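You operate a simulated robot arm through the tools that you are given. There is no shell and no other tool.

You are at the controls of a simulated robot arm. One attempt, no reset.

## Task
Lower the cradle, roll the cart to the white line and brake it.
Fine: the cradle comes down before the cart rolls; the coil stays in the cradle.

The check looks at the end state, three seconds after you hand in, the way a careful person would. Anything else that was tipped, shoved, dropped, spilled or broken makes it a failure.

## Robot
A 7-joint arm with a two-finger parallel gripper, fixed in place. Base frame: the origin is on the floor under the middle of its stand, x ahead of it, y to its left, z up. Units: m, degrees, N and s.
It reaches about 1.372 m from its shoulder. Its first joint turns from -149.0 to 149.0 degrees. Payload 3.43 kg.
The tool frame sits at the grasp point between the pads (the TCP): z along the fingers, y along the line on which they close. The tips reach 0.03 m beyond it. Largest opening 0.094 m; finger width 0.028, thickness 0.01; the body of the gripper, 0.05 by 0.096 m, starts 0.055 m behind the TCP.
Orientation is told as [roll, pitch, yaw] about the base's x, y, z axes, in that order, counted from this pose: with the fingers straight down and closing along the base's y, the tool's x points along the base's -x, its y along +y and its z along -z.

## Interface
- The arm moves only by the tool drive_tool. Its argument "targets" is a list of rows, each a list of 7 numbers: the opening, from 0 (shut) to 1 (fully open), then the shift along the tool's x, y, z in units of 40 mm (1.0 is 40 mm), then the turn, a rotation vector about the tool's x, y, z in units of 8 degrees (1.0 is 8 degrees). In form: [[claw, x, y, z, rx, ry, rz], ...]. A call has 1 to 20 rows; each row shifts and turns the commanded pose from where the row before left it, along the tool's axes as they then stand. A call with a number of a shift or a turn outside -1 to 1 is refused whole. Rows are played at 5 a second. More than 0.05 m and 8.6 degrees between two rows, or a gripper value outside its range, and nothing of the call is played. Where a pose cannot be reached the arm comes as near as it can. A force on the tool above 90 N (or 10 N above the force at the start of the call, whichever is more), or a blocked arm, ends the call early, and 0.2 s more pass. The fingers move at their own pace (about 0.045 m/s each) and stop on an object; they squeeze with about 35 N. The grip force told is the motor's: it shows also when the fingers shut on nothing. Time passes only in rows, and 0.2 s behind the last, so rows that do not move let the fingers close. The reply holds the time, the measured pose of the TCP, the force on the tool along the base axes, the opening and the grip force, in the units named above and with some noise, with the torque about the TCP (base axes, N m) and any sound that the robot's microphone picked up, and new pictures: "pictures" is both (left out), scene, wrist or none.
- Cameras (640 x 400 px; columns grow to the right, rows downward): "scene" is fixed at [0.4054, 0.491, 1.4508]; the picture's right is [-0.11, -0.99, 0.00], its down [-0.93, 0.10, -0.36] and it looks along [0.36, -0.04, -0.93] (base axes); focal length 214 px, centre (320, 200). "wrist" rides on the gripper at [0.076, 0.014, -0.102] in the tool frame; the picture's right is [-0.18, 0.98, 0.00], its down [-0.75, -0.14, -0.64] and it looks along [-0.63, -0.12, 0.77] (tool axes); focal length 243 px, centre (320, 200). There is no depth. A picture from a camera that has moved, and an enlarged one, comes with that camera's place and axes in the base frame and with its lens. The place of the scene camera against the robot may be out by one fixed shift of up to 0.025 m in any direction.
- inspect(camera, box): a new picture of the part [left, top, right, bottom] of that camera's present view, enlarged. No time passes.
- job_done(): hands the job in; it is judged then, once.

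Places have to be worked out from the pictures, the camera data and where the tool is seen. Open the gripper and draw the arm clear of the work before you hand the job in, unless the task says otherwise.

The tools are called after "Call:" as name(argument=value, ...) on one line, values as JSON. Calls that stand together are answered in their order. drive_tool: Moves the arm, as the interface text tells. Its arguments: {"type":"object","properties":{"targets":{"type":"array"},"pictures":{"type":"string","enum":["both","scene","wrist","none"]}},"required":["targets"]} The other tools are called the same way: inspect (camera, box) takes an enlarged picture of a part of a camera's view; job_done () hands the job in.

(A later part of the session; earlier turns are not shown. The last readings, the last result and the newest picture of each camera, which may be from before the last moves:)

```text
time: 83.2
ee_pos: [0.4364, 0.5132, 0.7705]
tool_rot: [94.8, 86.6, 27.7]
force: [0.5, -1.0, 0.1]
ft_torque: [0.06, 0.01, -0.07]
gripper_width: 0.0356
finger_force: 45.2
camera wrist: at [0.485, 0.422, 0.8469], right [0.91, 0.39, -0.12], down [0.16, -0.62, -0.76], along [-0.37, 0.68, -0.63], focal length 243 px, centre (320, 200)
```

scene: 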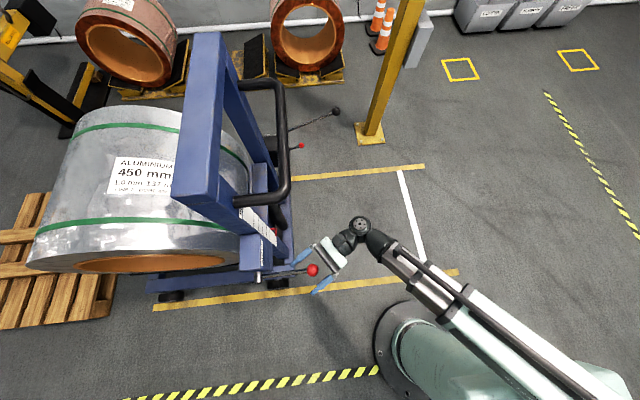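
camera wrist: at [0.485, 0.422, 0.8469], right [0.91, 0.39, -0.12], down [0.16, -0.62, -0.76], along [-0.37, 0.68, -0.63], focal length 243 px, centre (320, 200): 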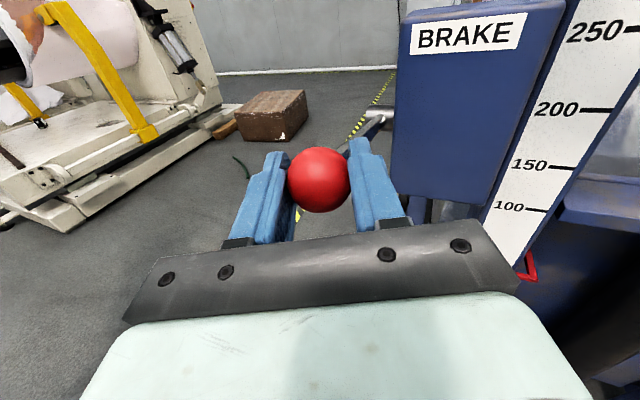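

Gripped squarely now. I'll continue down along the arc.

Call:
drive_tool(targets=[[0, -0.335, -0.041, -0.046, 0, 0, 0], [0, -0.339, -0.03, -0.018, 0, 0, 0], [0, 0, 0, 0, 0, 0, 0]], pictures="wrist")

```text
time: 84.0
ee_pos: [0.4374, 0.5088, 0.7448]
tool_rot: [95.9, 86.4, 29.0]
force: [11.4, -3.3, 7.6]
ft_torque: [1.27, 0.59, 0.01]
gripper_width: 0.0358
finger_force: 45.1
camera wrist: at [0.4854, 0.4181, 0.8199], right [0.91, 0.39, -0.12], down [0.16, -0.62, -0.76], along [-0.37, 0.68, -0.63], focal length 243 px, centre (320, 200)
```

wrist: 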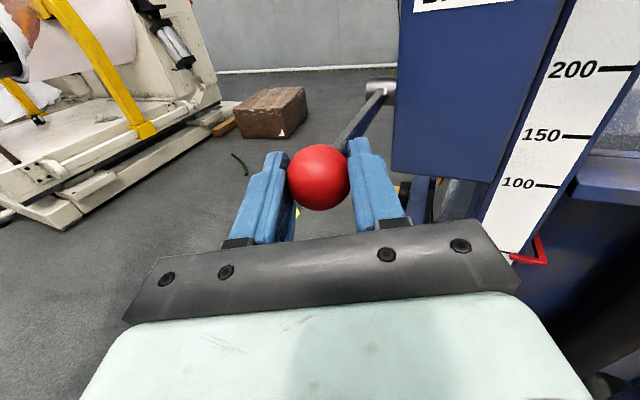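

The lever keeps moving freely with only about 10 N. I'll continue down.

Call:
drive_tool(targets=[[0, -0.341, -0.018, 0.009, 0, 0, 0], [0, -0.34, -0.006, 0.037, 0, 0, 0], [0, 0, 0, 0, 0, 0, 0]], pictures="wrist")

```text
time: 84.8
ee_pos: [0.4368, 0.5107, 0.7175]
tool_rot: [95.5, 86.5, 28.4]
force: [26.0, -20.4, 3.6]
ft_torque: [1.19, 0.4, -1.0]
gripper_width: 0.0356
finger_force: 44.9
camera wrist: at [0.485, 0.4197, 0.792], right [0.91, 0.39, -0.12], down [0.16, -0.62, -0.76], along [-0.37, 0.68, -0.63], focal length 243 px, centre (320, 200)
```

wrist: 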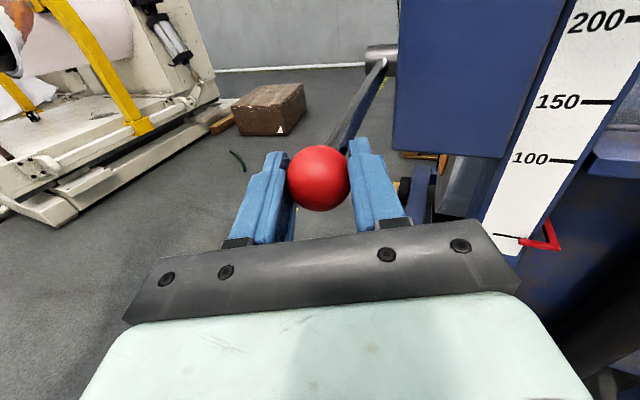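

It keeps moving with slight axial push-back, so I'll continue down and leave a little more room outward.

Call:
drive_tool(targets=[[0, -0.335, -0.05, -0.05, 0, 0, 0], [0, -0.33, 0, 0.03, 0, 0, 0], [0, 0, 0, 0, 0, 0, 0]], pictures="both")

```text
time: 85.6
ee_pos: [0.4389, 0.5114, 0.6897]
tool_rot: [98.6, 86.6, 31.4]
force: [30.9, 8.0, 7.3]
ft_torque: [1.23, 0.5, 0.0]
gripper_width: 0.0356
finger_force: 45.3
camera wrist: at [0.4859, 0.4198, 0.766], right [0.91, 0.39, -0.12], down [0.16, -0.62, -0.77], along [-0.37, 0.68, -0.63], focal length 243 px, centre (320, 200)
```

scene: 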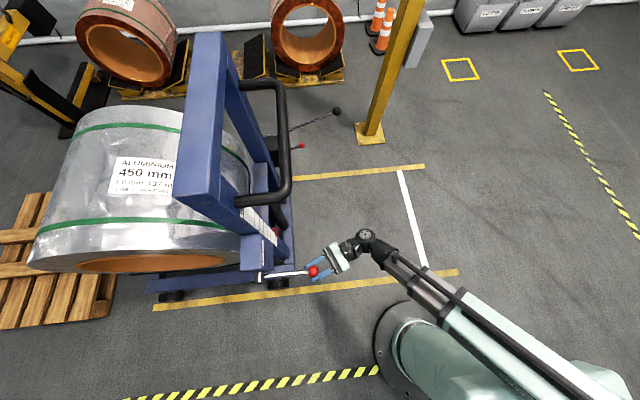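
wrist: 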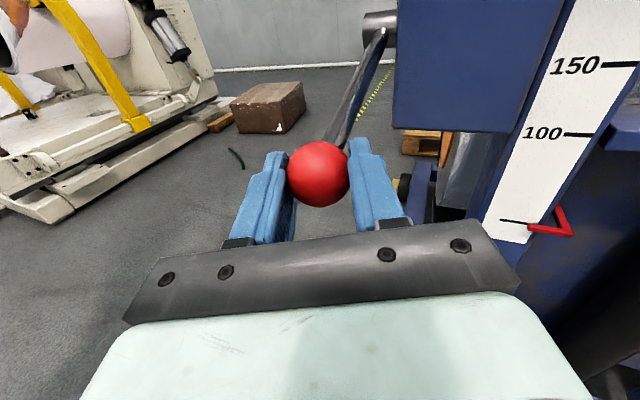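

The cart looks shifted about 1 cm toward -y, so the brake seems to be letting go. One more small push straight down to find the end of the lever travel.

Call:
drive_tool(targets=[[0, -0.3, 0, 0.1, 0, 0, 0], [0, 0, 0, 0, 0, 0, 0]], pictures="both")

```text
time: 86.2
ee_pos: [0.4388, 0.5149, 0.6797]
tool_rot: [97.4, 86.5, 30.1]
force: [39.6, -0.2, 5.3]
ft_torque: [1.11, 0.65, -0.12]
gripper_width: 0.0357
finger_force: 45.1
camera wrist: at [0.4855, 0.4242, 0.7534], right [0.92, 0.38, -0.13], down [0.16, -0.62, -0.77], along [-0.37, 0.68, -0.63], focal length 243 px, centre (320, 200)
```

scene: 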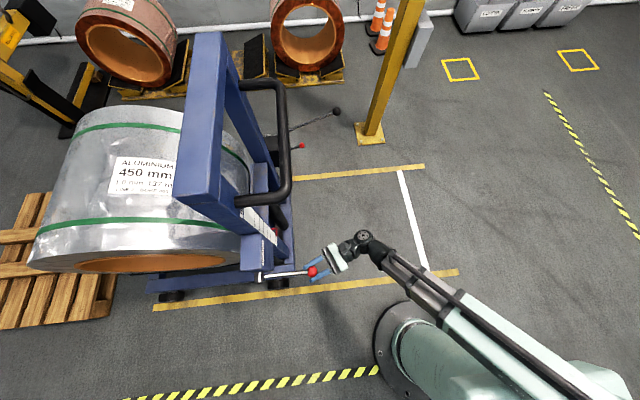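
wrist: 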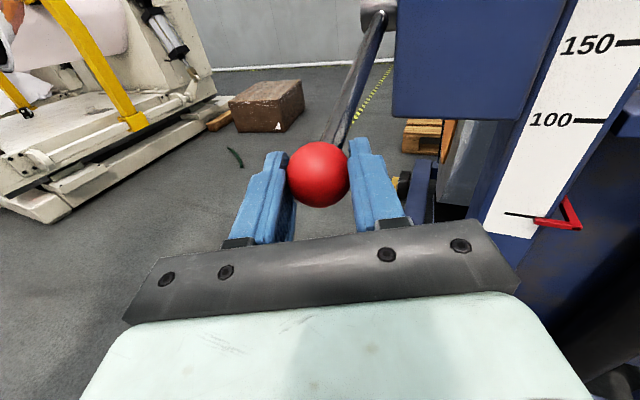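

No end stop yet. I'll ease the sideways load a little and follow the arc further down.

Call:
drive_tool(targets=[[0, -0.317, 0.08, 0.11, 0, 0, 0], [0, -0.305, 0.09, 0.137, 0, 0, 0], [0, 0, 0, 0, 0, 0, 0]], pictures="both")

```text
time: 87.0
ee_pos: [0.4373, 0.5264, 0.656]
tool_rot: [96.5, 86.6, 29.7]
force: [8.5, 0.0, 8.7]
ft_torque: [1.25, 0.61, 0.0]
gripper_width: 0.0356
finger_force: 44.4
camera wrist: at [0.4863, 0.4358, 0.7303], right [0.91, 0.39, -0.12], down [0.16, -0.62, -0.77], along [-0.38, 0.68, -0.63], focal length 243 px, centre (320, 200)
```

scene: 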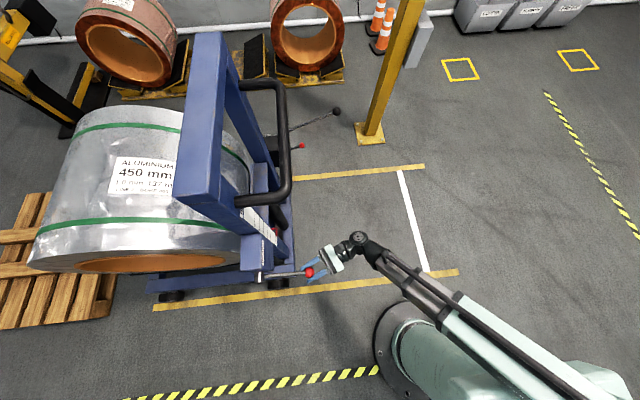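
wrist: 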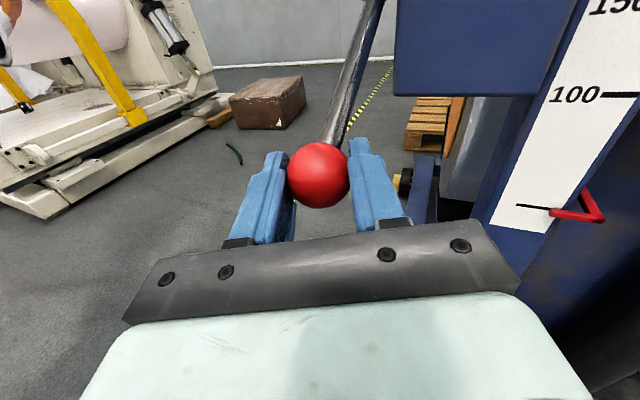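

Still free. Two more steps along the arc.

Call:
drive_tool(targets=[[0, -0.288, 0.057, 0.17, 0, 0, 0], [0, -0.27, 0.068, 0.19, 0, 0, 0], [0, 0, 0, 0, 0, 0, 0]], pictures="both")

```text
time: 87.8
ee_pos: [0.4411, 0.5442, 0.631]
tool_rot: [91.8, 86.6, 24.9]
force: [1.6, 1.0, -3.2]
ft_torque: [0.01, 0.04, 0.05]
gripper_width: 0.0
finger_force: 32.9
camera wrist: at [0.4886, 0.4536, 0.7063], right [0.91, 0.39, -0.12], down [0.16, -0.63, -0.76], along [-0.37, 0.68, -0.64], focal length 243 px, centre (320, 200)
```

scene: 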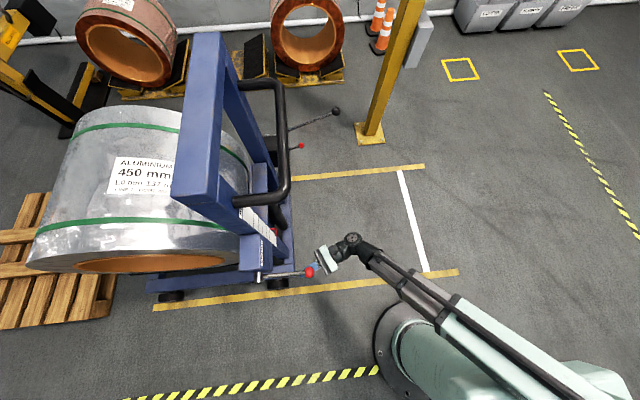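
wrist: 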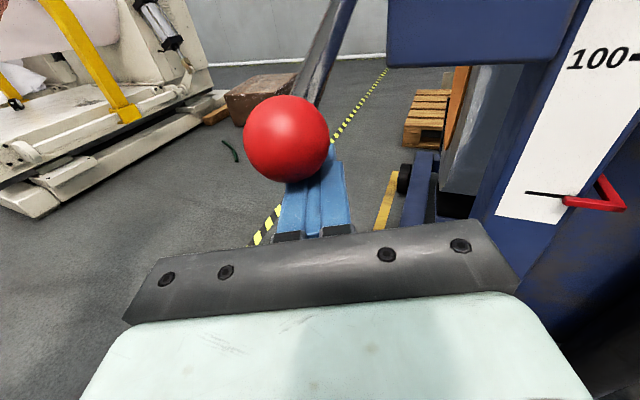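

The knob slid off at the end of its travel (about -30°), so the lever is at its lower stop, and the cart gives freely: the brake is released. I'll draw the closed fingers out below the knob and back away.

Call:
drive_tool(targets=[[0, -0.2, 0, -0.2, 0, 0, 0], [0, -0.1, 0, -0.5, 0, 0, 0], [0, 0, 0, -0.7, 0, 0, 0], [0, 0, 0, -0.8, 0, 0, 0], [0, 0, 0, -0.8, 0, 0, 0], [0, 0, 0, -0.8, 0, 0, 0], [0, 0.2, 0, -0.8, 0, 0, 0], [0.5, 0.4, 0, -0.7, 0, 0, 0], [1, 0.6, 0, -0.5, 0, 0, 0], [1, 0.8, 0, 0, 0, 0, 0], [1, 0.8, 0, 0, 0, 0, 0], [1, 0.8, 0, 0, 0, 0, 0], [1, 0.8, 0, 0, 0, 0, 0], [1, 0, 0, 0, 0, 0, 0]], pictures="both")

```text
time: 90.8
ee_pos: [0.5193, 0.3277, 0.7956]
tool_rot: [94.9, 86.4, 28.0]
force: [0.8, -0.8, 0.0]
ft_torque: [0.02, 0.03, 0.04]
gripper_width: 0.0942
finger_force: 0.0
camera wrist: at [0.5675, 0.2355, 0.871], right [0.91, 0.39, -0.12], down [0.16, -0.62, -0.76], along [-0.38, 0.68, -0.63], focal length 243 px, centre (320, 200)
```

scene: 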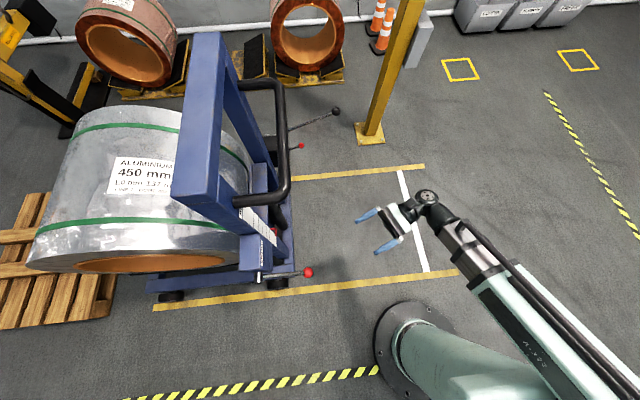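
wrist: 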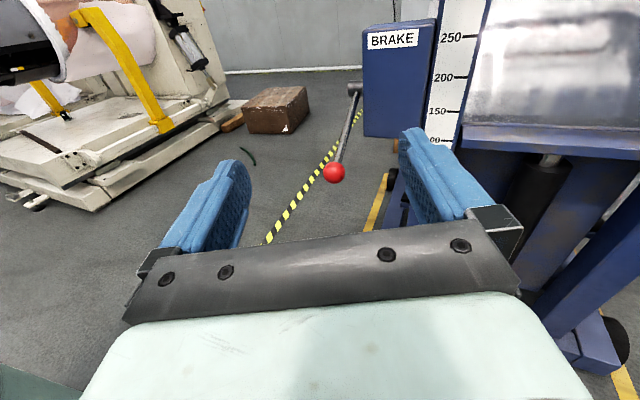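

The brake lever now points clearly downward, knob near (0.43, 0.54, 0.655), and the cart stands still. I'll rise and turn the fingers down again for the push bar.

Call:
drive_tool(targets=[[1, 0.4, 0.15, -0.3, 0, 0, 0], [1, 0.6, 0.22, -0.37, 0, 0, 0], [1, 0.6, 0.22, -0.37, 0, 0, 0], [1, 0.6, 0.22, -0.37, 0, 0, 0], [1, 0.6, 0.22, -0.37, 0, 0, 0], [1, 0.6, 0.22, -0.37, 0, 0, 0], [1, 0.6, 0.22, -0.37, 0, 0, 0], [1, 0.6, 0.22, -0.37, 0, 0, 0], [1, 0.6, 0.22, -0.37, 0, 0, 0], [1, 0.6, 0.22, -0.37, 0, 0, 0], [1, 0.6, 0.22, -0.37, 0, 0, 0], [1, 0.5, 0.22, -0.37, 0, 0, 0], [1, 0, 0, 0, 0, -0.6, 0], [1, 0, 0, 0, 0, -0.8, 0], [1, 0, 0, 0, 0, -0.8, 0], [1, 0, 0, 0, 0, -0.8, 0], [1, 0, 0, 0, 0, -0.8, 0], [1, 0, 0, 0, 0, -0.8, 0], [1, 0, 0, 0, 0, -0.8, 0], [1, 0, 0, 0, 0, -0.8, 0]], pictures="scene")

Call:
drive_tool(targets=[[1, 0, 0, 0, 0, -0.8, 0], [1, 0, 0, 0, 0, -0.8, 0], [1, 0, 0, 0, 0, -0.8, 0], [1, 0, 0, 0, 0, -0.8, 0], [1, 0, 0, 0, 0, -0.8, 0], [1, 0, 0, 0, 0, -0.8, 0], [1, 0, 0, 0, 0, 0, -0.6], [1, 0, 0, 0, 0, 0, -0.8], [1, 0, 0, 0, 0, 0, -0.8], [1, 0, 0, 0, 0, 0, -0.8], [1, 0, 0, 0, 0, 0, -0.8], [1, 0, 0, 0, 0, 0, -0.8], [1, 0, 0, 0, 0, 0, -0.8], [1, 0, 0, 0, 0, 0, -0.8], [1, 0, 0, 0, 0, 0, -0.8], [1, 0, 0, 0, 0, 0, 0]], pictures="both")

```text
time: 95.0
ee_pos: [0.6696, 0.1965, 1.0762]
tool_rot: [4.6, 40.6, -64.0]
force: [0.0, -0.8, -1.2]
ft_torque: [0.0, 0.01, 0.02]
gripper_width: 0.0942
finger_force: 0.2
```

scene: 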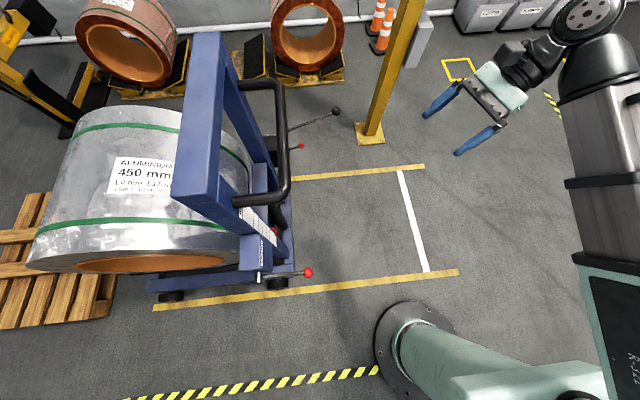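

```text
time: 98.4
ee_pos: [0.6696, 0.1975, 1.0757]
tool_rot: [3.7, -1.6, -10.9]
force: [-0.6, -0.3, -0.1]
ft_torque: [0.0, 0.01, -0.03]
gripper_width: 0.0941
finger_force: 0.0
camera wrist: at [0.5923, 0.2187, 1.1757], right [0.36, 0.93, 0.07], down [0.69, -0.32, 0.65], along [0.63, -0.19, -0.75], focal length 243 px, centre (320, 200)
```

scene: 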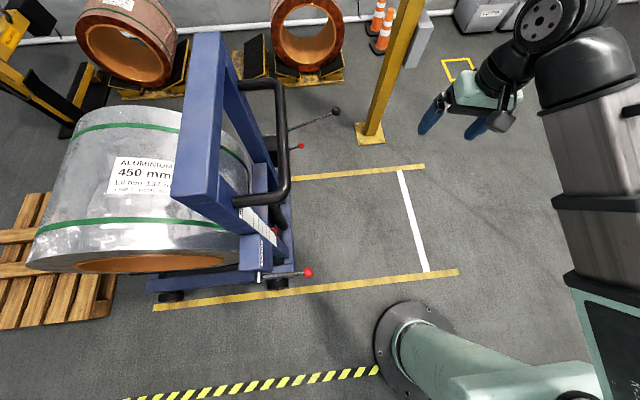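
wrist: 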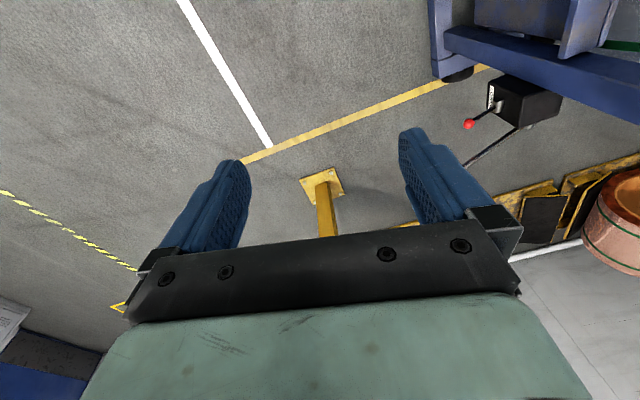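

I'll finish squaring the yaw, lean slightly, and move over the bar again.

Call:
drive_tool(targets=[[1, 0, 0, -0.2, 0, 0, -0.68], [1, 0, 0, -0.2, 0, 0, -0.68], [1, -0.16, 0.4, -0.1, -0.06, 0, 0], [1, -0.16, 0.6, -0.1, -0.06, 0, 0], [1, -0.16, 0.7, 0, -0.06, 0, 0], [1, -0.16, 0.7, 0, -0.06, 0, 0], [1, -0.16, 0.7, 0, -0.06, 0, 0], [1, -0.16, 0.7, 0, -0.06, 0, 0], [1, -0.16, 0.7, 0, -0.06, 0, 0], [1, -0.16, 0.7, 0, -0.06, 0, 0], [1, -0.16, 0.7, 0, -0.06, 0, 0], [1, -0.16, 0.7, 0, -0.06, 0, 0], [1, -0.16, 0.7, 0, -0.06, 0, 0], [1, -0.16, 0.6, 0, -0.06, 0, 0], [1, 0, 0.4, 0, 0, 0, 0], [1, 0, 0, 0, 0, 0, 0]], pictures="both")

```text
time: 101.8
ee_pos: [0.7457, 0.5234, 1.1379]
tool_rot: [9.1, -2.3, 0.0]
force: [-0.2, 0.0, -0.7]
ft_torque: [0.02, -0.04, -0.02]
gripper_width: 0.0942
finger_force: 0.0
camera wrist: at [0.6633, 0.5211, 1.2377], right [0.18, 0.97, 0.17], down [0.73, -0.24, 0.64], along [0.66, 0.01, -0.75], focal length 243 px, centre (320, 200)
```

scene: 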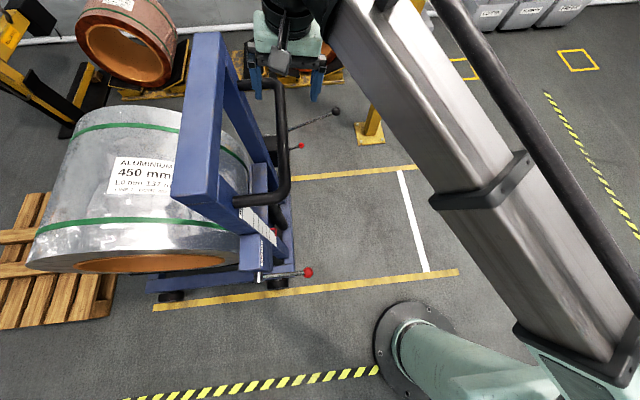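
wrist: 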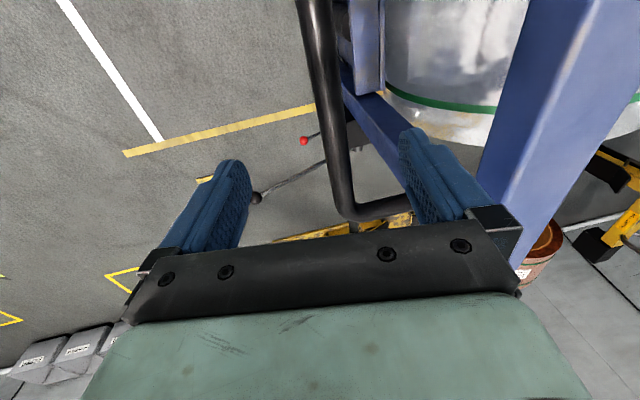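

The bar is between the fingers, at y 0.557. I'll descend along the fingers and close on it.

Call:
drive_tool(targets=[[1, 0, 0.13, 0.3, 0, 0, 0], [1, 0, 0.12, 0.5, 0, 0, 0], [1, 0, 0, 0.55, 0, 0, 0], [1, 0, 0, 0.55, 0, 0, 0], [1, 0, 0, 0.55, 0, 0, 0], [1, 0, 0, 0.55, 0, 0, 0], [1, 0, 0, 0.55, 0, 0, 0], [1, 0, 0, 0, 0, 0, 0], [0, 0, 0, 0, 0, 0, 0], [0, 0, 0, 0, 0, 0, 0], [0, 0, 0, 0, 0, 0, 0], [0, 0, 0, 0, 0, 0, 0], [0, 0, 0, 0, 0, 0, 0]], pictures="wrist")

```text
time: 104.6
ee_pos: [0.7505, 0.5557, 1.002]
tool_rot: [9.0, -2.3, -0.1]
force: [-0.9, -21.0, -7.1]
ft_torque: [-0.22, -0.13, -0.42]
gripper_width: 0.0323
finger_force: 40.5
camera wrist: at [0.6695, 0.5537, 1.1004], right [0.18, 0.97, 0.16], down [0.73, -0.24, 0.64], along [0.66, 0.0, -0.75], focal length 243 px, centre (320, 200)
```

wrist: 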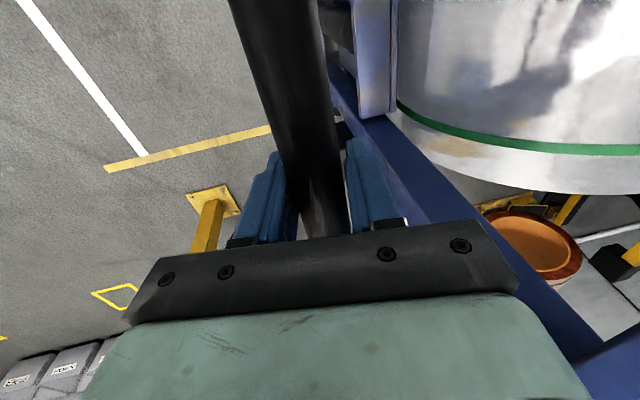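

Gripped. Now a gentle test pull toward the line.

Call:
drive_tool(targets=[[0, 0, -0.05, -0.008, 0, 0, 0], [0, 0, -0.074, -0.012, 0, 0, 0], [0, 0, -0.1, -0.016, 0, 0, 0], [0, 0, -0.1, -0.016, 0, 0, 0], [0, 0, -0.1, -0.016, 0, 0, 0], [0, 0, -0.1, -0.016, 0, 0, 0]], pictures="none")

```text
time: 106.0
ee_pos: [0.7517, 0.5286, 1.0014]
tool_rot: [8.7, -2.4, -0.3]
force: [10.8, -15.4, 14.6]
ft_torque: [0.15, 0.28, 0.56]
gripper_width: 0.0326
finger_force: 44.5
```

The cart rolls now, moving 27 mm with light force. I'll tow it with smooth speed ramps, watching it with the scene camera.

Call:
drive_tool(targets=[[0, 0, -0.06, -0.01, 0, 0, 0], [0, 0, -0.12, -0.02, 0, 0, 0], [0, 0, -0.18, -0.03, 0, 0, 0], [0, 0, -0.22, -0.036, 0, 0, 0], [0, 0, -0.25, -0.041, 0, 0, 0], [0, 0, -0.25, -0.041, 0, 0, 0], [0, 0, -0.25, -0.041, 0, 0, 0], [0, 0, -0.25, -0.041, 0, 0, 0], [0, 0, -0.25, -0.041, 0, 0, 0], [0, 0, -0.25, -0.041, 0, 0, 0], [0, 0, -0.25, -0.041, 0, 0, 0], [0, 0, -0.22, -0.036, 0, 0, 0], [0, 0, -0.18, -0.03, 0, 0, 0], [0, 0, -0.12, -0.02, 0, 0, 0], [0, 0, -0.06, -0.01, 0, 0, 0], [0, 0, 0, 0, 0, 0, 0]], pictures="both")

```text
time: 107.2
ee_pos: [0.7506, 0.5153, 1.0009]
tool_rot: [10.2, -2.6, 0.2]
force: [-3.4, -27.9, -14.3]
ft_torque: [0.43, 0.02, -0.73]
gripper_width: 0.0325
finger_force: 45.1
stopped in row 5: the force on the tool passed its limit at 92 N (the readings are from after the stop); the commanded pose is now the measured one
camera wrist: at [0.6688, 0.5101, 1.0996], right [0.17, 0.97, 0.18], down [0.73, -0.25, 0.64], along [0.66, 0.02, -0.75], focal length 243 px, centre (320, 200)
```

scene: 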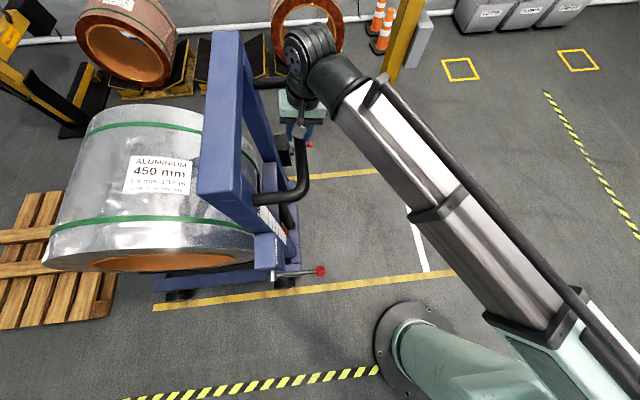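
wrist: 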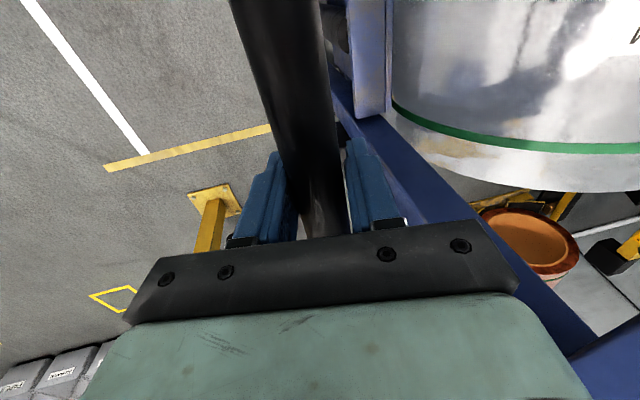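

The cart is heavy, so my speed ramp was too steep; it stopped at 92 N after about 13 mm more travel. I'll let it settle for a second before towing more slowly.

Call:
drive_tool(targets=[[0, 0, 0, 0, 0, 0, 0], [0, 0, 0, 0, 0, 0, 0], [0, 0, 0, 0, 0, 0, 0], [0, 0, 0, 0, 0, 0, 0]], pictures="none")

```text
time: 108.2
ee_pos: [0.7505, 0.5277, 1.0017]
tool_rot: [11.2, -2.7, 0.7]
force: [-2.4, 28.0, -32.5]
ft_torque: [-0.06, 0.17, -0.95]
gripper_width: 0.0327
finger_force: 44.8
```

The cart swings elastically on my grip, so it rolls easily and is heavy. I'll let the swing die down.

Call:
drive_tool(targets=[[0, 0, 0, 0, 0, 0, 0], [0, 0, 0, 0, 0, 0, 0], [0, 0, 0, 0, 0, 0, 0], [0, 0, 0, 0, 0, 0, 0]], pictures="none")

Call:
drive_tool(targets=[[0, 0, 0, 0, 0, 0, 0], [0, 0, 0, 0, 0, 0, 0], [0, 0, 0, 0, 0, 0, 0]], pictures="none")

```text
time: 109.2
ee_pos: [0.7498, 0.5162, 1.0013]
tool_rot: [10.4, -2.6, 0.2]
force: [-5.9, -16.5, -18.8]
ft_torque: [-0.11, 0.76, -0.76]
gripper_width: 0.0327
finger_force: 45.3
```

```text
time: 110.0
ee_pos: [0.7503, 0.5209, 1.0019]
tool_rot: [10.9, -2.6, 0.4]
force: [-8.1, -10.7, -22.5]
ft_torque: [-0.07, -0.2, -1.33]
gripper_width: 0.0324
finger_force: 45.2
```

The swing has mostly died out. I'll tow with a much longer ramp, up to 40 mm/s.

Call:
drive_tool(targets=[[0, 0, -0.025, 0.006, 0, 0, 0], [0, 0, -0.05, 0.001, 0, 0, 0], [0, 0, -0.074, -0.003, 0, 0, 0], [0, 0, -0.098, -0.008, 0, 0, 0], [0, 0, -0.123, -0.012, 0, 0, 0], [0, 0, -0.148, -0.017, 0, 0, 0], [0, 0, -0.172, -0.031, 0, 0, 0], [0, 0, -0.197, -0.035, 0, 0, 0], [0, 0, -0.197, -0.035, 0, 0, 0], [0, 0, -0.197, -0.035, 0, 0, 0], [0, 0, -0.197, -0.035, 0, 0, 0], [0, 0, -0.197, -0.035, 0, 0, 0], [0, 0, -0.197, -0.035, 0, 0, 0], [0, 0, -0.197, -0.035, 0, 0, 0], [0, 0, -0.197, -0.035, 0, 0, 0], [0, 0, -0.197, -0.035, 0, 0, 0]], pictures="scene")

```text
time: 113.4
ee_pos: [0.7496, 0.4206, 0.9981]
tool_rot: [10.6, -2.8, 0.4]
force: [-6.0, -23.5, 5.0]
ft_torque: [-0.37, -0.7, -1.4]
gripper_width: 0.0324
finger_force: 44.6
```

scene: 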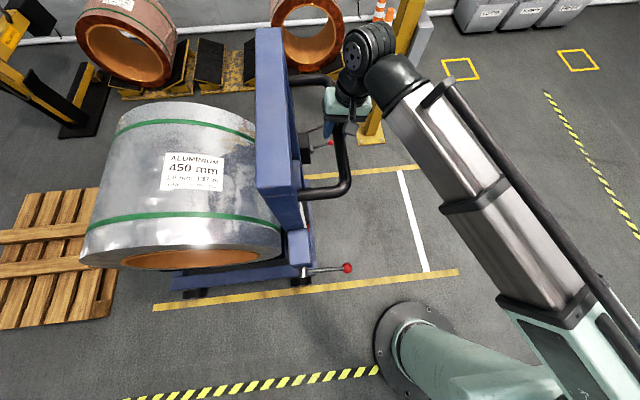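

The cart follows smoothly (bar now at y 0.42, coil steady). I'll carry on at 40 mm/s.

Call:
drive_tool(targets=[[0, 0, -0.39, -0.07, 0, 0, 0], [0, 0, -0.197, -0.035, 0, 0, 0], [0, 0, -0.197, -0.035, 0, 0, 0], [0, 0, -0.197, -0.035, 0, 0, 0], [0, 0, -0.197, -0.035, 0, 0, 0], [0, 0, -0.197, -0.035, 0, 0, 0], [0, 0, -0.197, -0.035, 0, 0, 0], [0, 0, -0.197, -0.035, 0, 0, 0], [0, 0, -0.197, -0.035, 0, 0, 0], [0, 0, -0.197, -0.035, 0, 0, 0], [0, 0, -0.197, -0.035, 0, 0, 0], [0, 0, -0.197, -0.035, 0, 0, 0], [0, 0, -0.197, -0.035, 0, 0, 0], [0, 0, -0.197, -0.035, 0, 0, 0], [0, 0, -0.197, -0.035, 0, 0, 0], [0, 0, -0.197, -0.035, 0, 0, 0], [0, 0, -0.197, -0.035, 0, 0, 0], [0, 0, -0.197, -0.035, 0, 0, 0], [0, 0, -0.197, -0.035, 0, 0, 0], [0, 0, -0.197, -0.035, 0, 0, 0]], pictures="scene")

```text
time: 113.9
ee_pos: [0.7504, 0.4133, 0.9979]
tool_rot: [12.2, -2.5, 1.0]
force: [-2.5, -8.8, -11.9]
ft_torque: [0.43, 0.48, -0.73]
gripper_width: 0.0328
finger_force: 45.1
stopped in row 2: the force on the tool passed its limit at 96 N (the readings are from after the stop); the commanded pose is now the measured one
```

scene: 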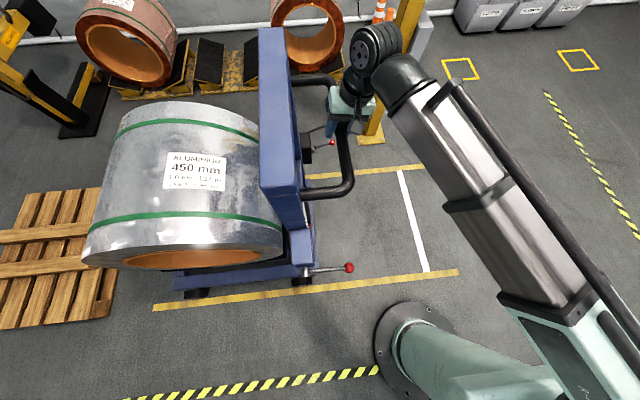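

The catch-up row was too sharp (96 N). I'll let it settle for a moment and then tow with a full ramp up and down inside each call.

Call:
drive_tool(targets=[[0, 0, 0, 0, 0, 0, 0], [0, 0, 0, 0, 0, 0, 0], [0, 0, 0, 0, 0, 0, 0], [0, 0, 0, 0, 0, 0, 0], [0, 0, 0, 0, 0, 0, 0], [0, 0, 0, 0, 0, 0, 0], [0, 0, 0, 0, 0, 0, 0], [0, 0, 0, 0, 0, 0, 0]], pictures="none")

```text
time: 115.7
ee_pos: [0.7508, 0.4173, 0.9988]
tool_rot: [12.4, -2.5, 1.2]
force: [-12.1, 8.6, -33.2]
ft_torque: [0.0, 0.31, -0.99]
gripper_width: 0.0328
finger_force: 45.3
```

Settled at y 0.417 with small forces. Towing on with gentle ramps.

Call:
drive_tool(targets=[[0, 0, -0.03, 0.02, 0.04, 0, 0], [0, 0, -0.06, 0.015, 0.04, 0, 0], [0, 0, -0.09, 0.01, 0.04, 0, 0], [0, 0, -0.12, 0, 0.04, 0, 0], [0, 0, -0.15, -0.02, 0.04, 0, 0], [0, 0, -0.18, -0.035, 0.04, 0, 0], [0, 0, -0.21, -0.04, 0, 0, 0], [0, 0, -0.235, -0.046, 0, 0, 0], [0, 0, -0.24, -0.047, 0, 0, 0], [0, 0, -0.24, -0.047, 0, 0, 0], [0, 0, -0.24, -0.047, 0, 0, 0], [0, 0, -0.235, -0.046, 0, 0, 0], [0, 0, -0.21, -0.041, 0, 0, 0], [0, 0, -0.18, -0.035, 0, 0, 0], [0, 0, -0.15, -0.03, 0, 0, 0], [0, 0, -0.12, -0.024, 0, 0, 0], [0, 0, -0.09, -0.018, 0, 0, 0], [0, 0, -0.06, -0.012, 0, 0, 0], [0, 0, -0.03, -0.006, 0, 0, 0], [0, 0, 0, 0, 0, 0, 0]], pictures="scene")

```text
time: 119.9
ee_pos: [0.7526, 0.2948, 0.9955]
tool_rot: [10.1, -2.4, 0.8]
force: [-28.0, -14.3, -4.1]
ft_torque: [0.38, 0.66, -0.96]
gripper_width: 0.0325
finger_force: 45.1
```

scene: 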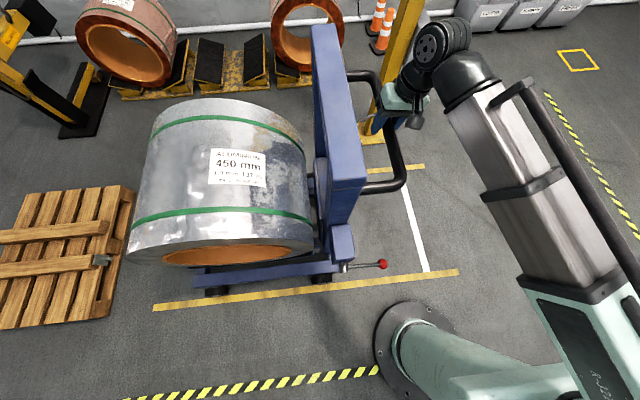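

That went smoothly: 122 mm, bar at y 0.295, coil steady in the cradle. I'll repeat with a small sideways correction.

Call:
drive_tool(targets=[[0, 0.01, -0.03, -0.005, 0, 0, 0], [0, 0.01, -0.06, -0.01, 0, 0, 0], [0, 0.01, -0.09, -0.015, 0, 0, 0], [0, 0.01, -0.12, -0.02, 0, 0, 0], [0, 0.01, -0.15, -0.026, 0, 0, 0], [0, 0.01, -0.18, -0.031, 0, 0, 0], [0, 0.01, -0.21, -0.037, 0, 0, 0], [0, 0.01, -0.235, -0.042, 0, 0, 0], [0, 0.01, -0.24, -0.043, 0, 0, 0], [0, 0.01, -0.24, -0.043, 0, 0, 0], [0, 0.01, -0.24, -0.043, 0, 0, 0], [0, 0.01, -0.235, -0.042, 0, 0, 0], [0, 0.01, -0.21, -0.037, 0, 0, 0], [0, 0.01, -0.18, -0.032, 0, 0, 0], [0, 0.01, -0.15, -0.026, 0, 0, 0], [0, 0.01, -0.12, -0.021, 0, 0, 0], [0, 0, -0.09, -0.016, 0, 0, 0], [0, 0, -0.06, -0.011, 0, 0, 0], [0, 0, -0.03, -0.005, 0, 0, 0], [0, 0, 0, 0, 0, 0, 0]], pictures="scene")

```text
time: 123.2
ee_pos: [0.7508, 0.1769, 0.9955]
tool_rot: [8.5, -2.9, 0.1]
force: [2.6, -29.7, 9.2]
ft_torque: [0.3, 0.49, -0.64]
gripper_width: 0.0329
finger_force: 45.3
stopped in row 16: the force on the tool passed its limit at 93 N (the readings are from after the stop); the commanded pose is now the measured one
```

scene: 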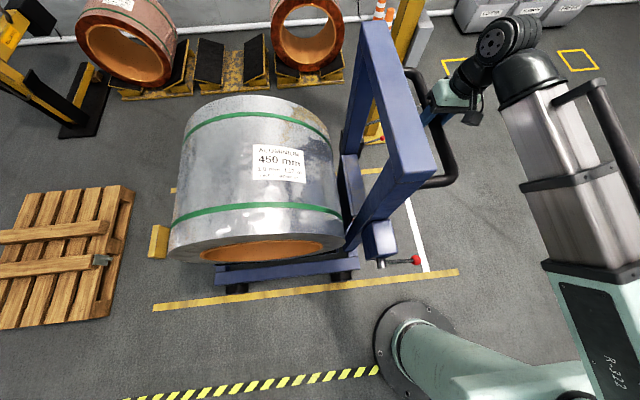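

Braking the heavy cart peaked at 93 N, so I'll let it settle and use a lower peak speed from here.

Call:
drive_tool(targets=[[0, 0, 0, 0, 0, 0, 0], [0, 0, 0, 0, 0, 0, 0], [0, 0, 0, 0, 0, 0, 0], [0, 0, 0, 0, 0, 0, 0], [0, 0, 0, 0, 0, 0, 0], [0, 0, 0, 0, 0, 0, 0], [0, 0, 0, 0, 0, 0, 0], [0, 0, 0, 0, 0, 0, 0]], pictures="wrist")

```text
time: 125.0
ee_pos: [0.7515, 0.1831, 0.9945]
tool_rot: [9.0, -2.8, 0.3]
force: [6.7, 17.4, 7.7]
ft_torque: [-0.01, -0.05, -0.96]
gripper_width: 0.0322
finger_force: 45.3
camera wrist: at [0.6688, 0.1794, 1.0928], right [0.17, 0.97, 0.16], down [0.72, -0.23, 0.65], along [0.67, 0.01, -0.74], focal length 243 px, centre (320, 200)
```

wrist: 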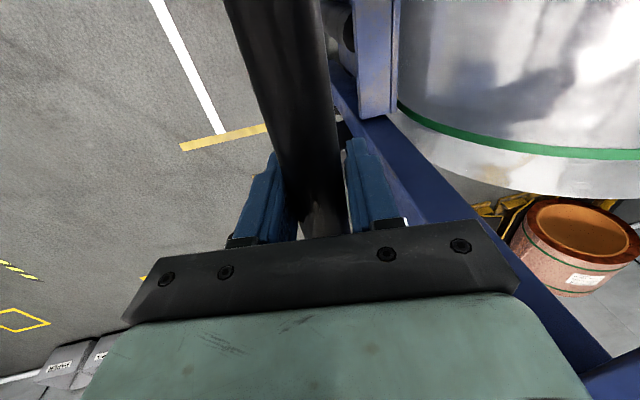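

Settled at y 0.183; about 0.46 m to go. Gentler tow.

Call:
drive_tool(targets=[[0, 0, -0.02, -0.003, 0, 0, 0], [0, 0, -0.04, -0.006, 0, 0, 0], [0, 0, -0.06, -0.01, 0, 0, 0], [0, 0, -0.08, -0.013, 0, 0, 0], [0, 0, -0.1, -0.016, 0, 0, 0], [0, 0, -0.12, -0.019, 0, 0, 0], [0, 0, -0.14, -0.022, 0, 0, 0], [0, 0, -0.16, -0.025, 0, 0, 0], [0, 0, -0.18, -0.028, 0, 0, 0], [0, 0, -0.19, -0.03, 0, 0, 0], [0, 0, -0.19, -0.03, 0, 0, 0], [0, 0, -0.18, -0.028, 0, 0, 0], [0, 0, -0.16, -0.025, 0, 0, 0], [0, 0, -0.14, -0.022, 0, 0, 0], [0, 0, -0.12, -0.019, 0, 0, 0], [0, 0, -0.1, -0.016, 0, 0, 0], [0, 0, -0.08, -0.013, 0, 0, 0], [0, 0, -0.06, -0.01, 0, 0, 0], [0, 0, -0.04, -0.006, 0, 0, 0], [0, 0, -0.02, -0.003, 0, 0, 0]], pictures="scene")

```text
time: 129.2
ee_pos: [0.7516, 0.0896, 0.9935]
tool_rot: [8.6, -2.8, 0.1]
force: [-4.6, -24.7, 15.3]
ft_torque: [-0.2, 0.57, -0.93]
gripper_width: 0.032
finger_force: 44.9
```

scene: 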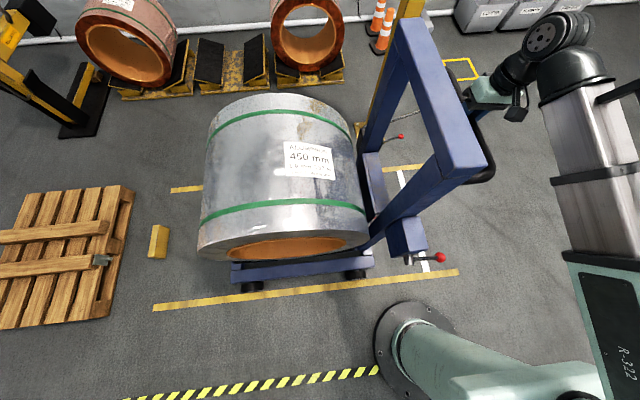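

Bar at y 0.09, everything steady. The next stretch.

Call:
drive_tool(targets=[[0, 0, -0.03, -0.003, 0, 0, 0], [0, 0, -0.05, -0.006, 0, 0, 0], [0, 0, -0.07, -0.01, 0, 0, 0], [0, 0, -0.09, -0.013, 0, 0, 0], [0, 0, -0.11, -0.016, 0, 0, 0], [0, 0, -0.13, -0.019, 0, 0, 0], [0, 0, -0.15, -0.022, 0, 0, 0], [0, 0, -0.17, -0.025, 0, 0, 0], [0, 0, -0.19, -0.028, 0, 0, 0], [0, 0, -0.2, -0.03, 0, 0, 0], [0, 0, -0.2, -0.03, 0, 0, 0], [0, 0, -0.18, -0.028, 0, 0, 0], [0, 0, -0.16, -0.025, 0, 0, 0], [0, 0, -0.14, -0.022, 0, 0, 0], [0, 0, -0.12, -0.019, 0, 0, 0], [0, 0, -0.1, -0.016, 0, 0, 0], [0, 0, -0.08, -0.013, 0, 0, 0], [0, 0, -0.06, -0.01, 0, 0, 0], [0, 0, -0.04, -0.006, 0, 0, 0], [0, 0, -0.02, -0.003, 0, 0, 0]], pictures="scene")

```text
time: 133.4
ee_pos: [0.7525, -0.0097, 0.9939]
tool_rot: [8.1, -2.7, -0.2]
force: [-13.9, -46.3, -5.8]
ft_torque: [0.25, 0.82, -0.02]
gripper_width: 0.0324
finger_force: 45.3
```

scene: 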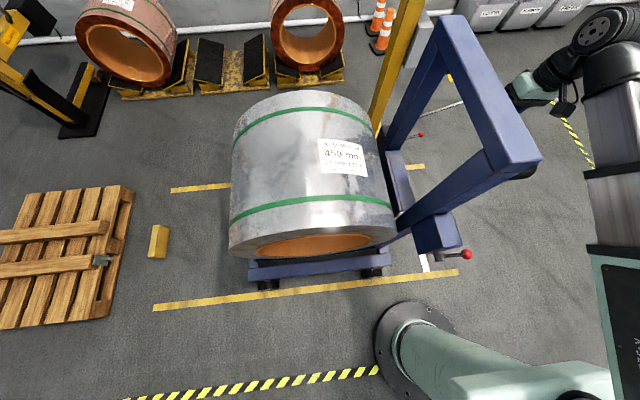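

Bar at y -0.01, with the cart pushing 46 N forward. I'll let it settle first.

Call:
drive_tool(targets=[[0, 0, 0, 0, 0, 0, 0], [0, 0, 0, 0, 0, 0, 0], [0, 0, 0, 0, 0, 0, 0], [0, 0, 0, 0, 0, 0, 0], [0, 0, 0, 0, 0, 0, 0], [0, 0, 0, 0, 0, 0, 0], [0, 0, 0, 0, 0, 0, 0], [0, 0, 0, 0, 0, 0, 0]], pictures="none")

Call:
drive_tool(targets=[[0, 0, -0.02, -0.003, 0, 0, 0], [0, 0, -0.04, -0.006, 0, 0, 0], [0, 0, -0.06, -0.01, 0, 0, 0], [0, 0, -0.08, -0.013, 0, 0, 0], [0, 0, -0.1, -0.016, 0, 0, 0], [0, 0, -0.12, -0.019, 0, 0, 0], [0, 0, -0.14, -0.022, 0, 0, 0], [0, 0, -0.16, -0.025, 0, 0, 0], [0, 0, -0.16, -0.025, 0, 0, 0], [0, 0, -0.16, -0.025, 0, 0, 0], [0, 0, -0.14, -0.022, 0, 0, 0], [0, 0, -0.12, -0.019, 0, 0, 0], [0, 0, -0.1, -0.016, 0, 0, 0], [0, 0, -0.08, -0.013, 0, 0, 0], [0, 0, -0.06, -0.01, 0, 0, 0], [0, 0, -0.04, -0.006, 0, 0, 0], [0, 0, -0.02, -0.003, 0, 0, 0], [0, 0, 0, 0, 0, 0, 0], [0, 0, 0, 0, 0, 0, 0], [0, 0, 0, 0, 0, 0, 0]], pictures="both")

```text
time: 135.2
ee_pos: [0.7513, -0.0041, 0.9942]
tool_rot: [8.4, -2.8, 0.0]
force: [-14.0, -23.6, -1.1]
ft_torque: [-0.2, 0.72, -0.7]
gripper_width: 0.032
finger_force: 45.1
```

```text
time: 139.4
ee_pos: [0.7516, -0.0651, 0.9933]
tool_rot: [9.0, -2.8, 0.4]
force: [0.9, 16.7, 3.7]
ft_torque: [0.23, 0.3, -0.63]
gripper_width: 0.0325
finger_force: 44.8
camera wrist: at [0.6697, -0.0671, 1.0922], right [0.17, 0.97, 0.16], down [0.72, -0.23, 0.65], along [0.67, 0.01, -0.74], focal length 243 px, centre (320, 200)
```

scene: 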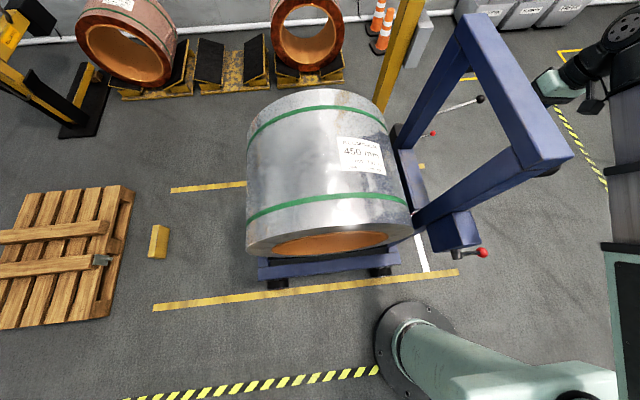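
wrist: 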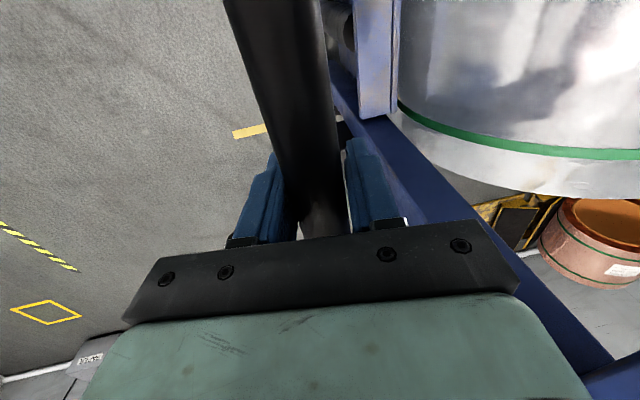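

Bar at y -0.065, and the cart's front edge is about 0.22 m short of the line. Two more stretches, then a fine check.

Call:
drive_tool(targets=[[0, 0, -0.02, -0.003, 0, 0, 0], [0, 0, -0.04, -0.006, 0, 0, 0], [0, 0, -0.06, -0.01, 0, 0, 0], [0, 0, -0.08, -0.013, 0, 0, 0], [0, 0, -0.1, -0.016, 0, 0, 0], [0, 0, -0.12, -0.019, 0, 0, 0], [0, 0, -0.14, -0.022, 0, 0, 0], [0, 0, -0.16, -0.025, 0, 0, 0], [0, 0, -0.18, -0.028, 0, 0, 0], [0, 0, -0.19, -0.03, 0, 0, 0], [0, 0, -0.18, -0.028, 0, 0, 0], [0, 0, -0.16, -0.025, 0, 0, 0], [0, 0, -0.14, -0.022, 0, 0, 0], [0, 0, -0.12, -0.019, 0, 0, 0], [0, 0, -0.1, -0.016, 0, 0, 0], [0, 0, -0.08, -0.013, 0, 0, 0], [0, 0, -0.06, -0.01, 0, 0, 0], [0, 0, -0.04, -0.006, 0, 0, 0], [0, 0, -0.02, -0.003, 0, 0, 0], [0, 0, 0, 0, 0, 0, 0]], pictures="none")

Call:
drive_tool(targets=[[0, 0, 0, 0, 0, 0, 0], [0, 0, 0, 0, 0, 0, 0], [0, 0, 0, 0, 0, 0, 0], [0, 0, 0, 0, 0, 0, 0], [0, 0, 0, 0, 0, 0, 0], [0, 0, 0, 0, 0, 0, 0], [0, 0, 0, 0, 0, 0, 0], [0, 0, 0, 0, 0, 0, 0]], pictures="both")

```text
time: 143.6
ee_pos: [0.7522, -0.1477, 0.9947]
tool_rot: [8.8, -2.7, 0.2]
force: [-10.5, 9.4, -4.3]
ft_torque: [0.32, 0.49, -0.44]
gripper_width: 0.0322
finger_force: 44.7
```

```text
time: 145.4
ee_pos: [0.7514, -0.1466, 0.9943]
tool_rot: [8.9, -2.8, 0.3]
force: [-14.1, -3.8, -0.8]
ft_torque: [-0.05, -0.54, -1.12]
gripper_width: 0.0324
finger_force: 45.6
camera wrist: at [0.6697, -0.1478, 1.0922], right [0.17, 0.97, 0.16], down [0.72, -0.23, 0.65], along [0.67, 0.01, -0.74], focal length 243 px, centre (320, 200)
```

scene: 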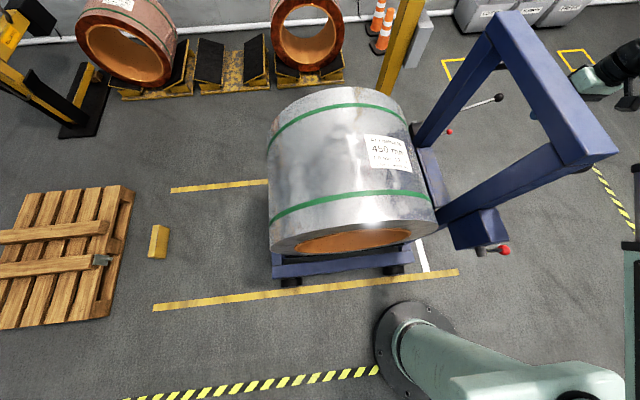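
wrist: 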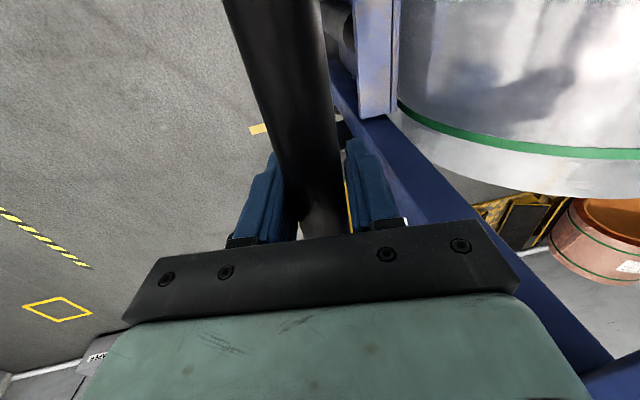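

Bar at y -0.147, and the cart's front is now near the line. I'll zoom in to measure the remaining gap.

Call:
inspect(camera="scene", box=[360, 190, 500, 300])

Call:
inspect(camera="scene", box=[240, 60, 640, 310])

```text
3.64 times, centred on (430, 245) of scene
camera zoom: at [0.4054, 0.491, 1.4508], right [-0.11, -0.99, 0.0], down [-0.93, 0.1, -0.36], along [0.36, -0.04, -0.93], focal length 780 px, centre (-80, 36)
```

zoom: 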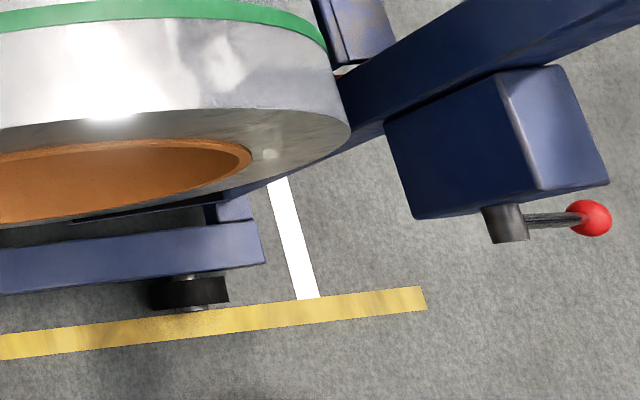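

```text
1.60 times, centred on (440, 185) of scene
camera zoom: at [0.4054, 0.491, 1.4508], right [-0.11, -0.99, 0.0], down [-0.93, 0.1, -0.36], along [0.36, -0.04, -0.93], focal length 343 px, centre (128, 224)
```

zoom: 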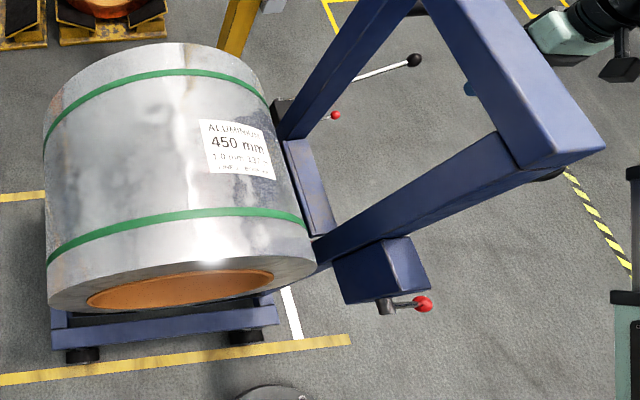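

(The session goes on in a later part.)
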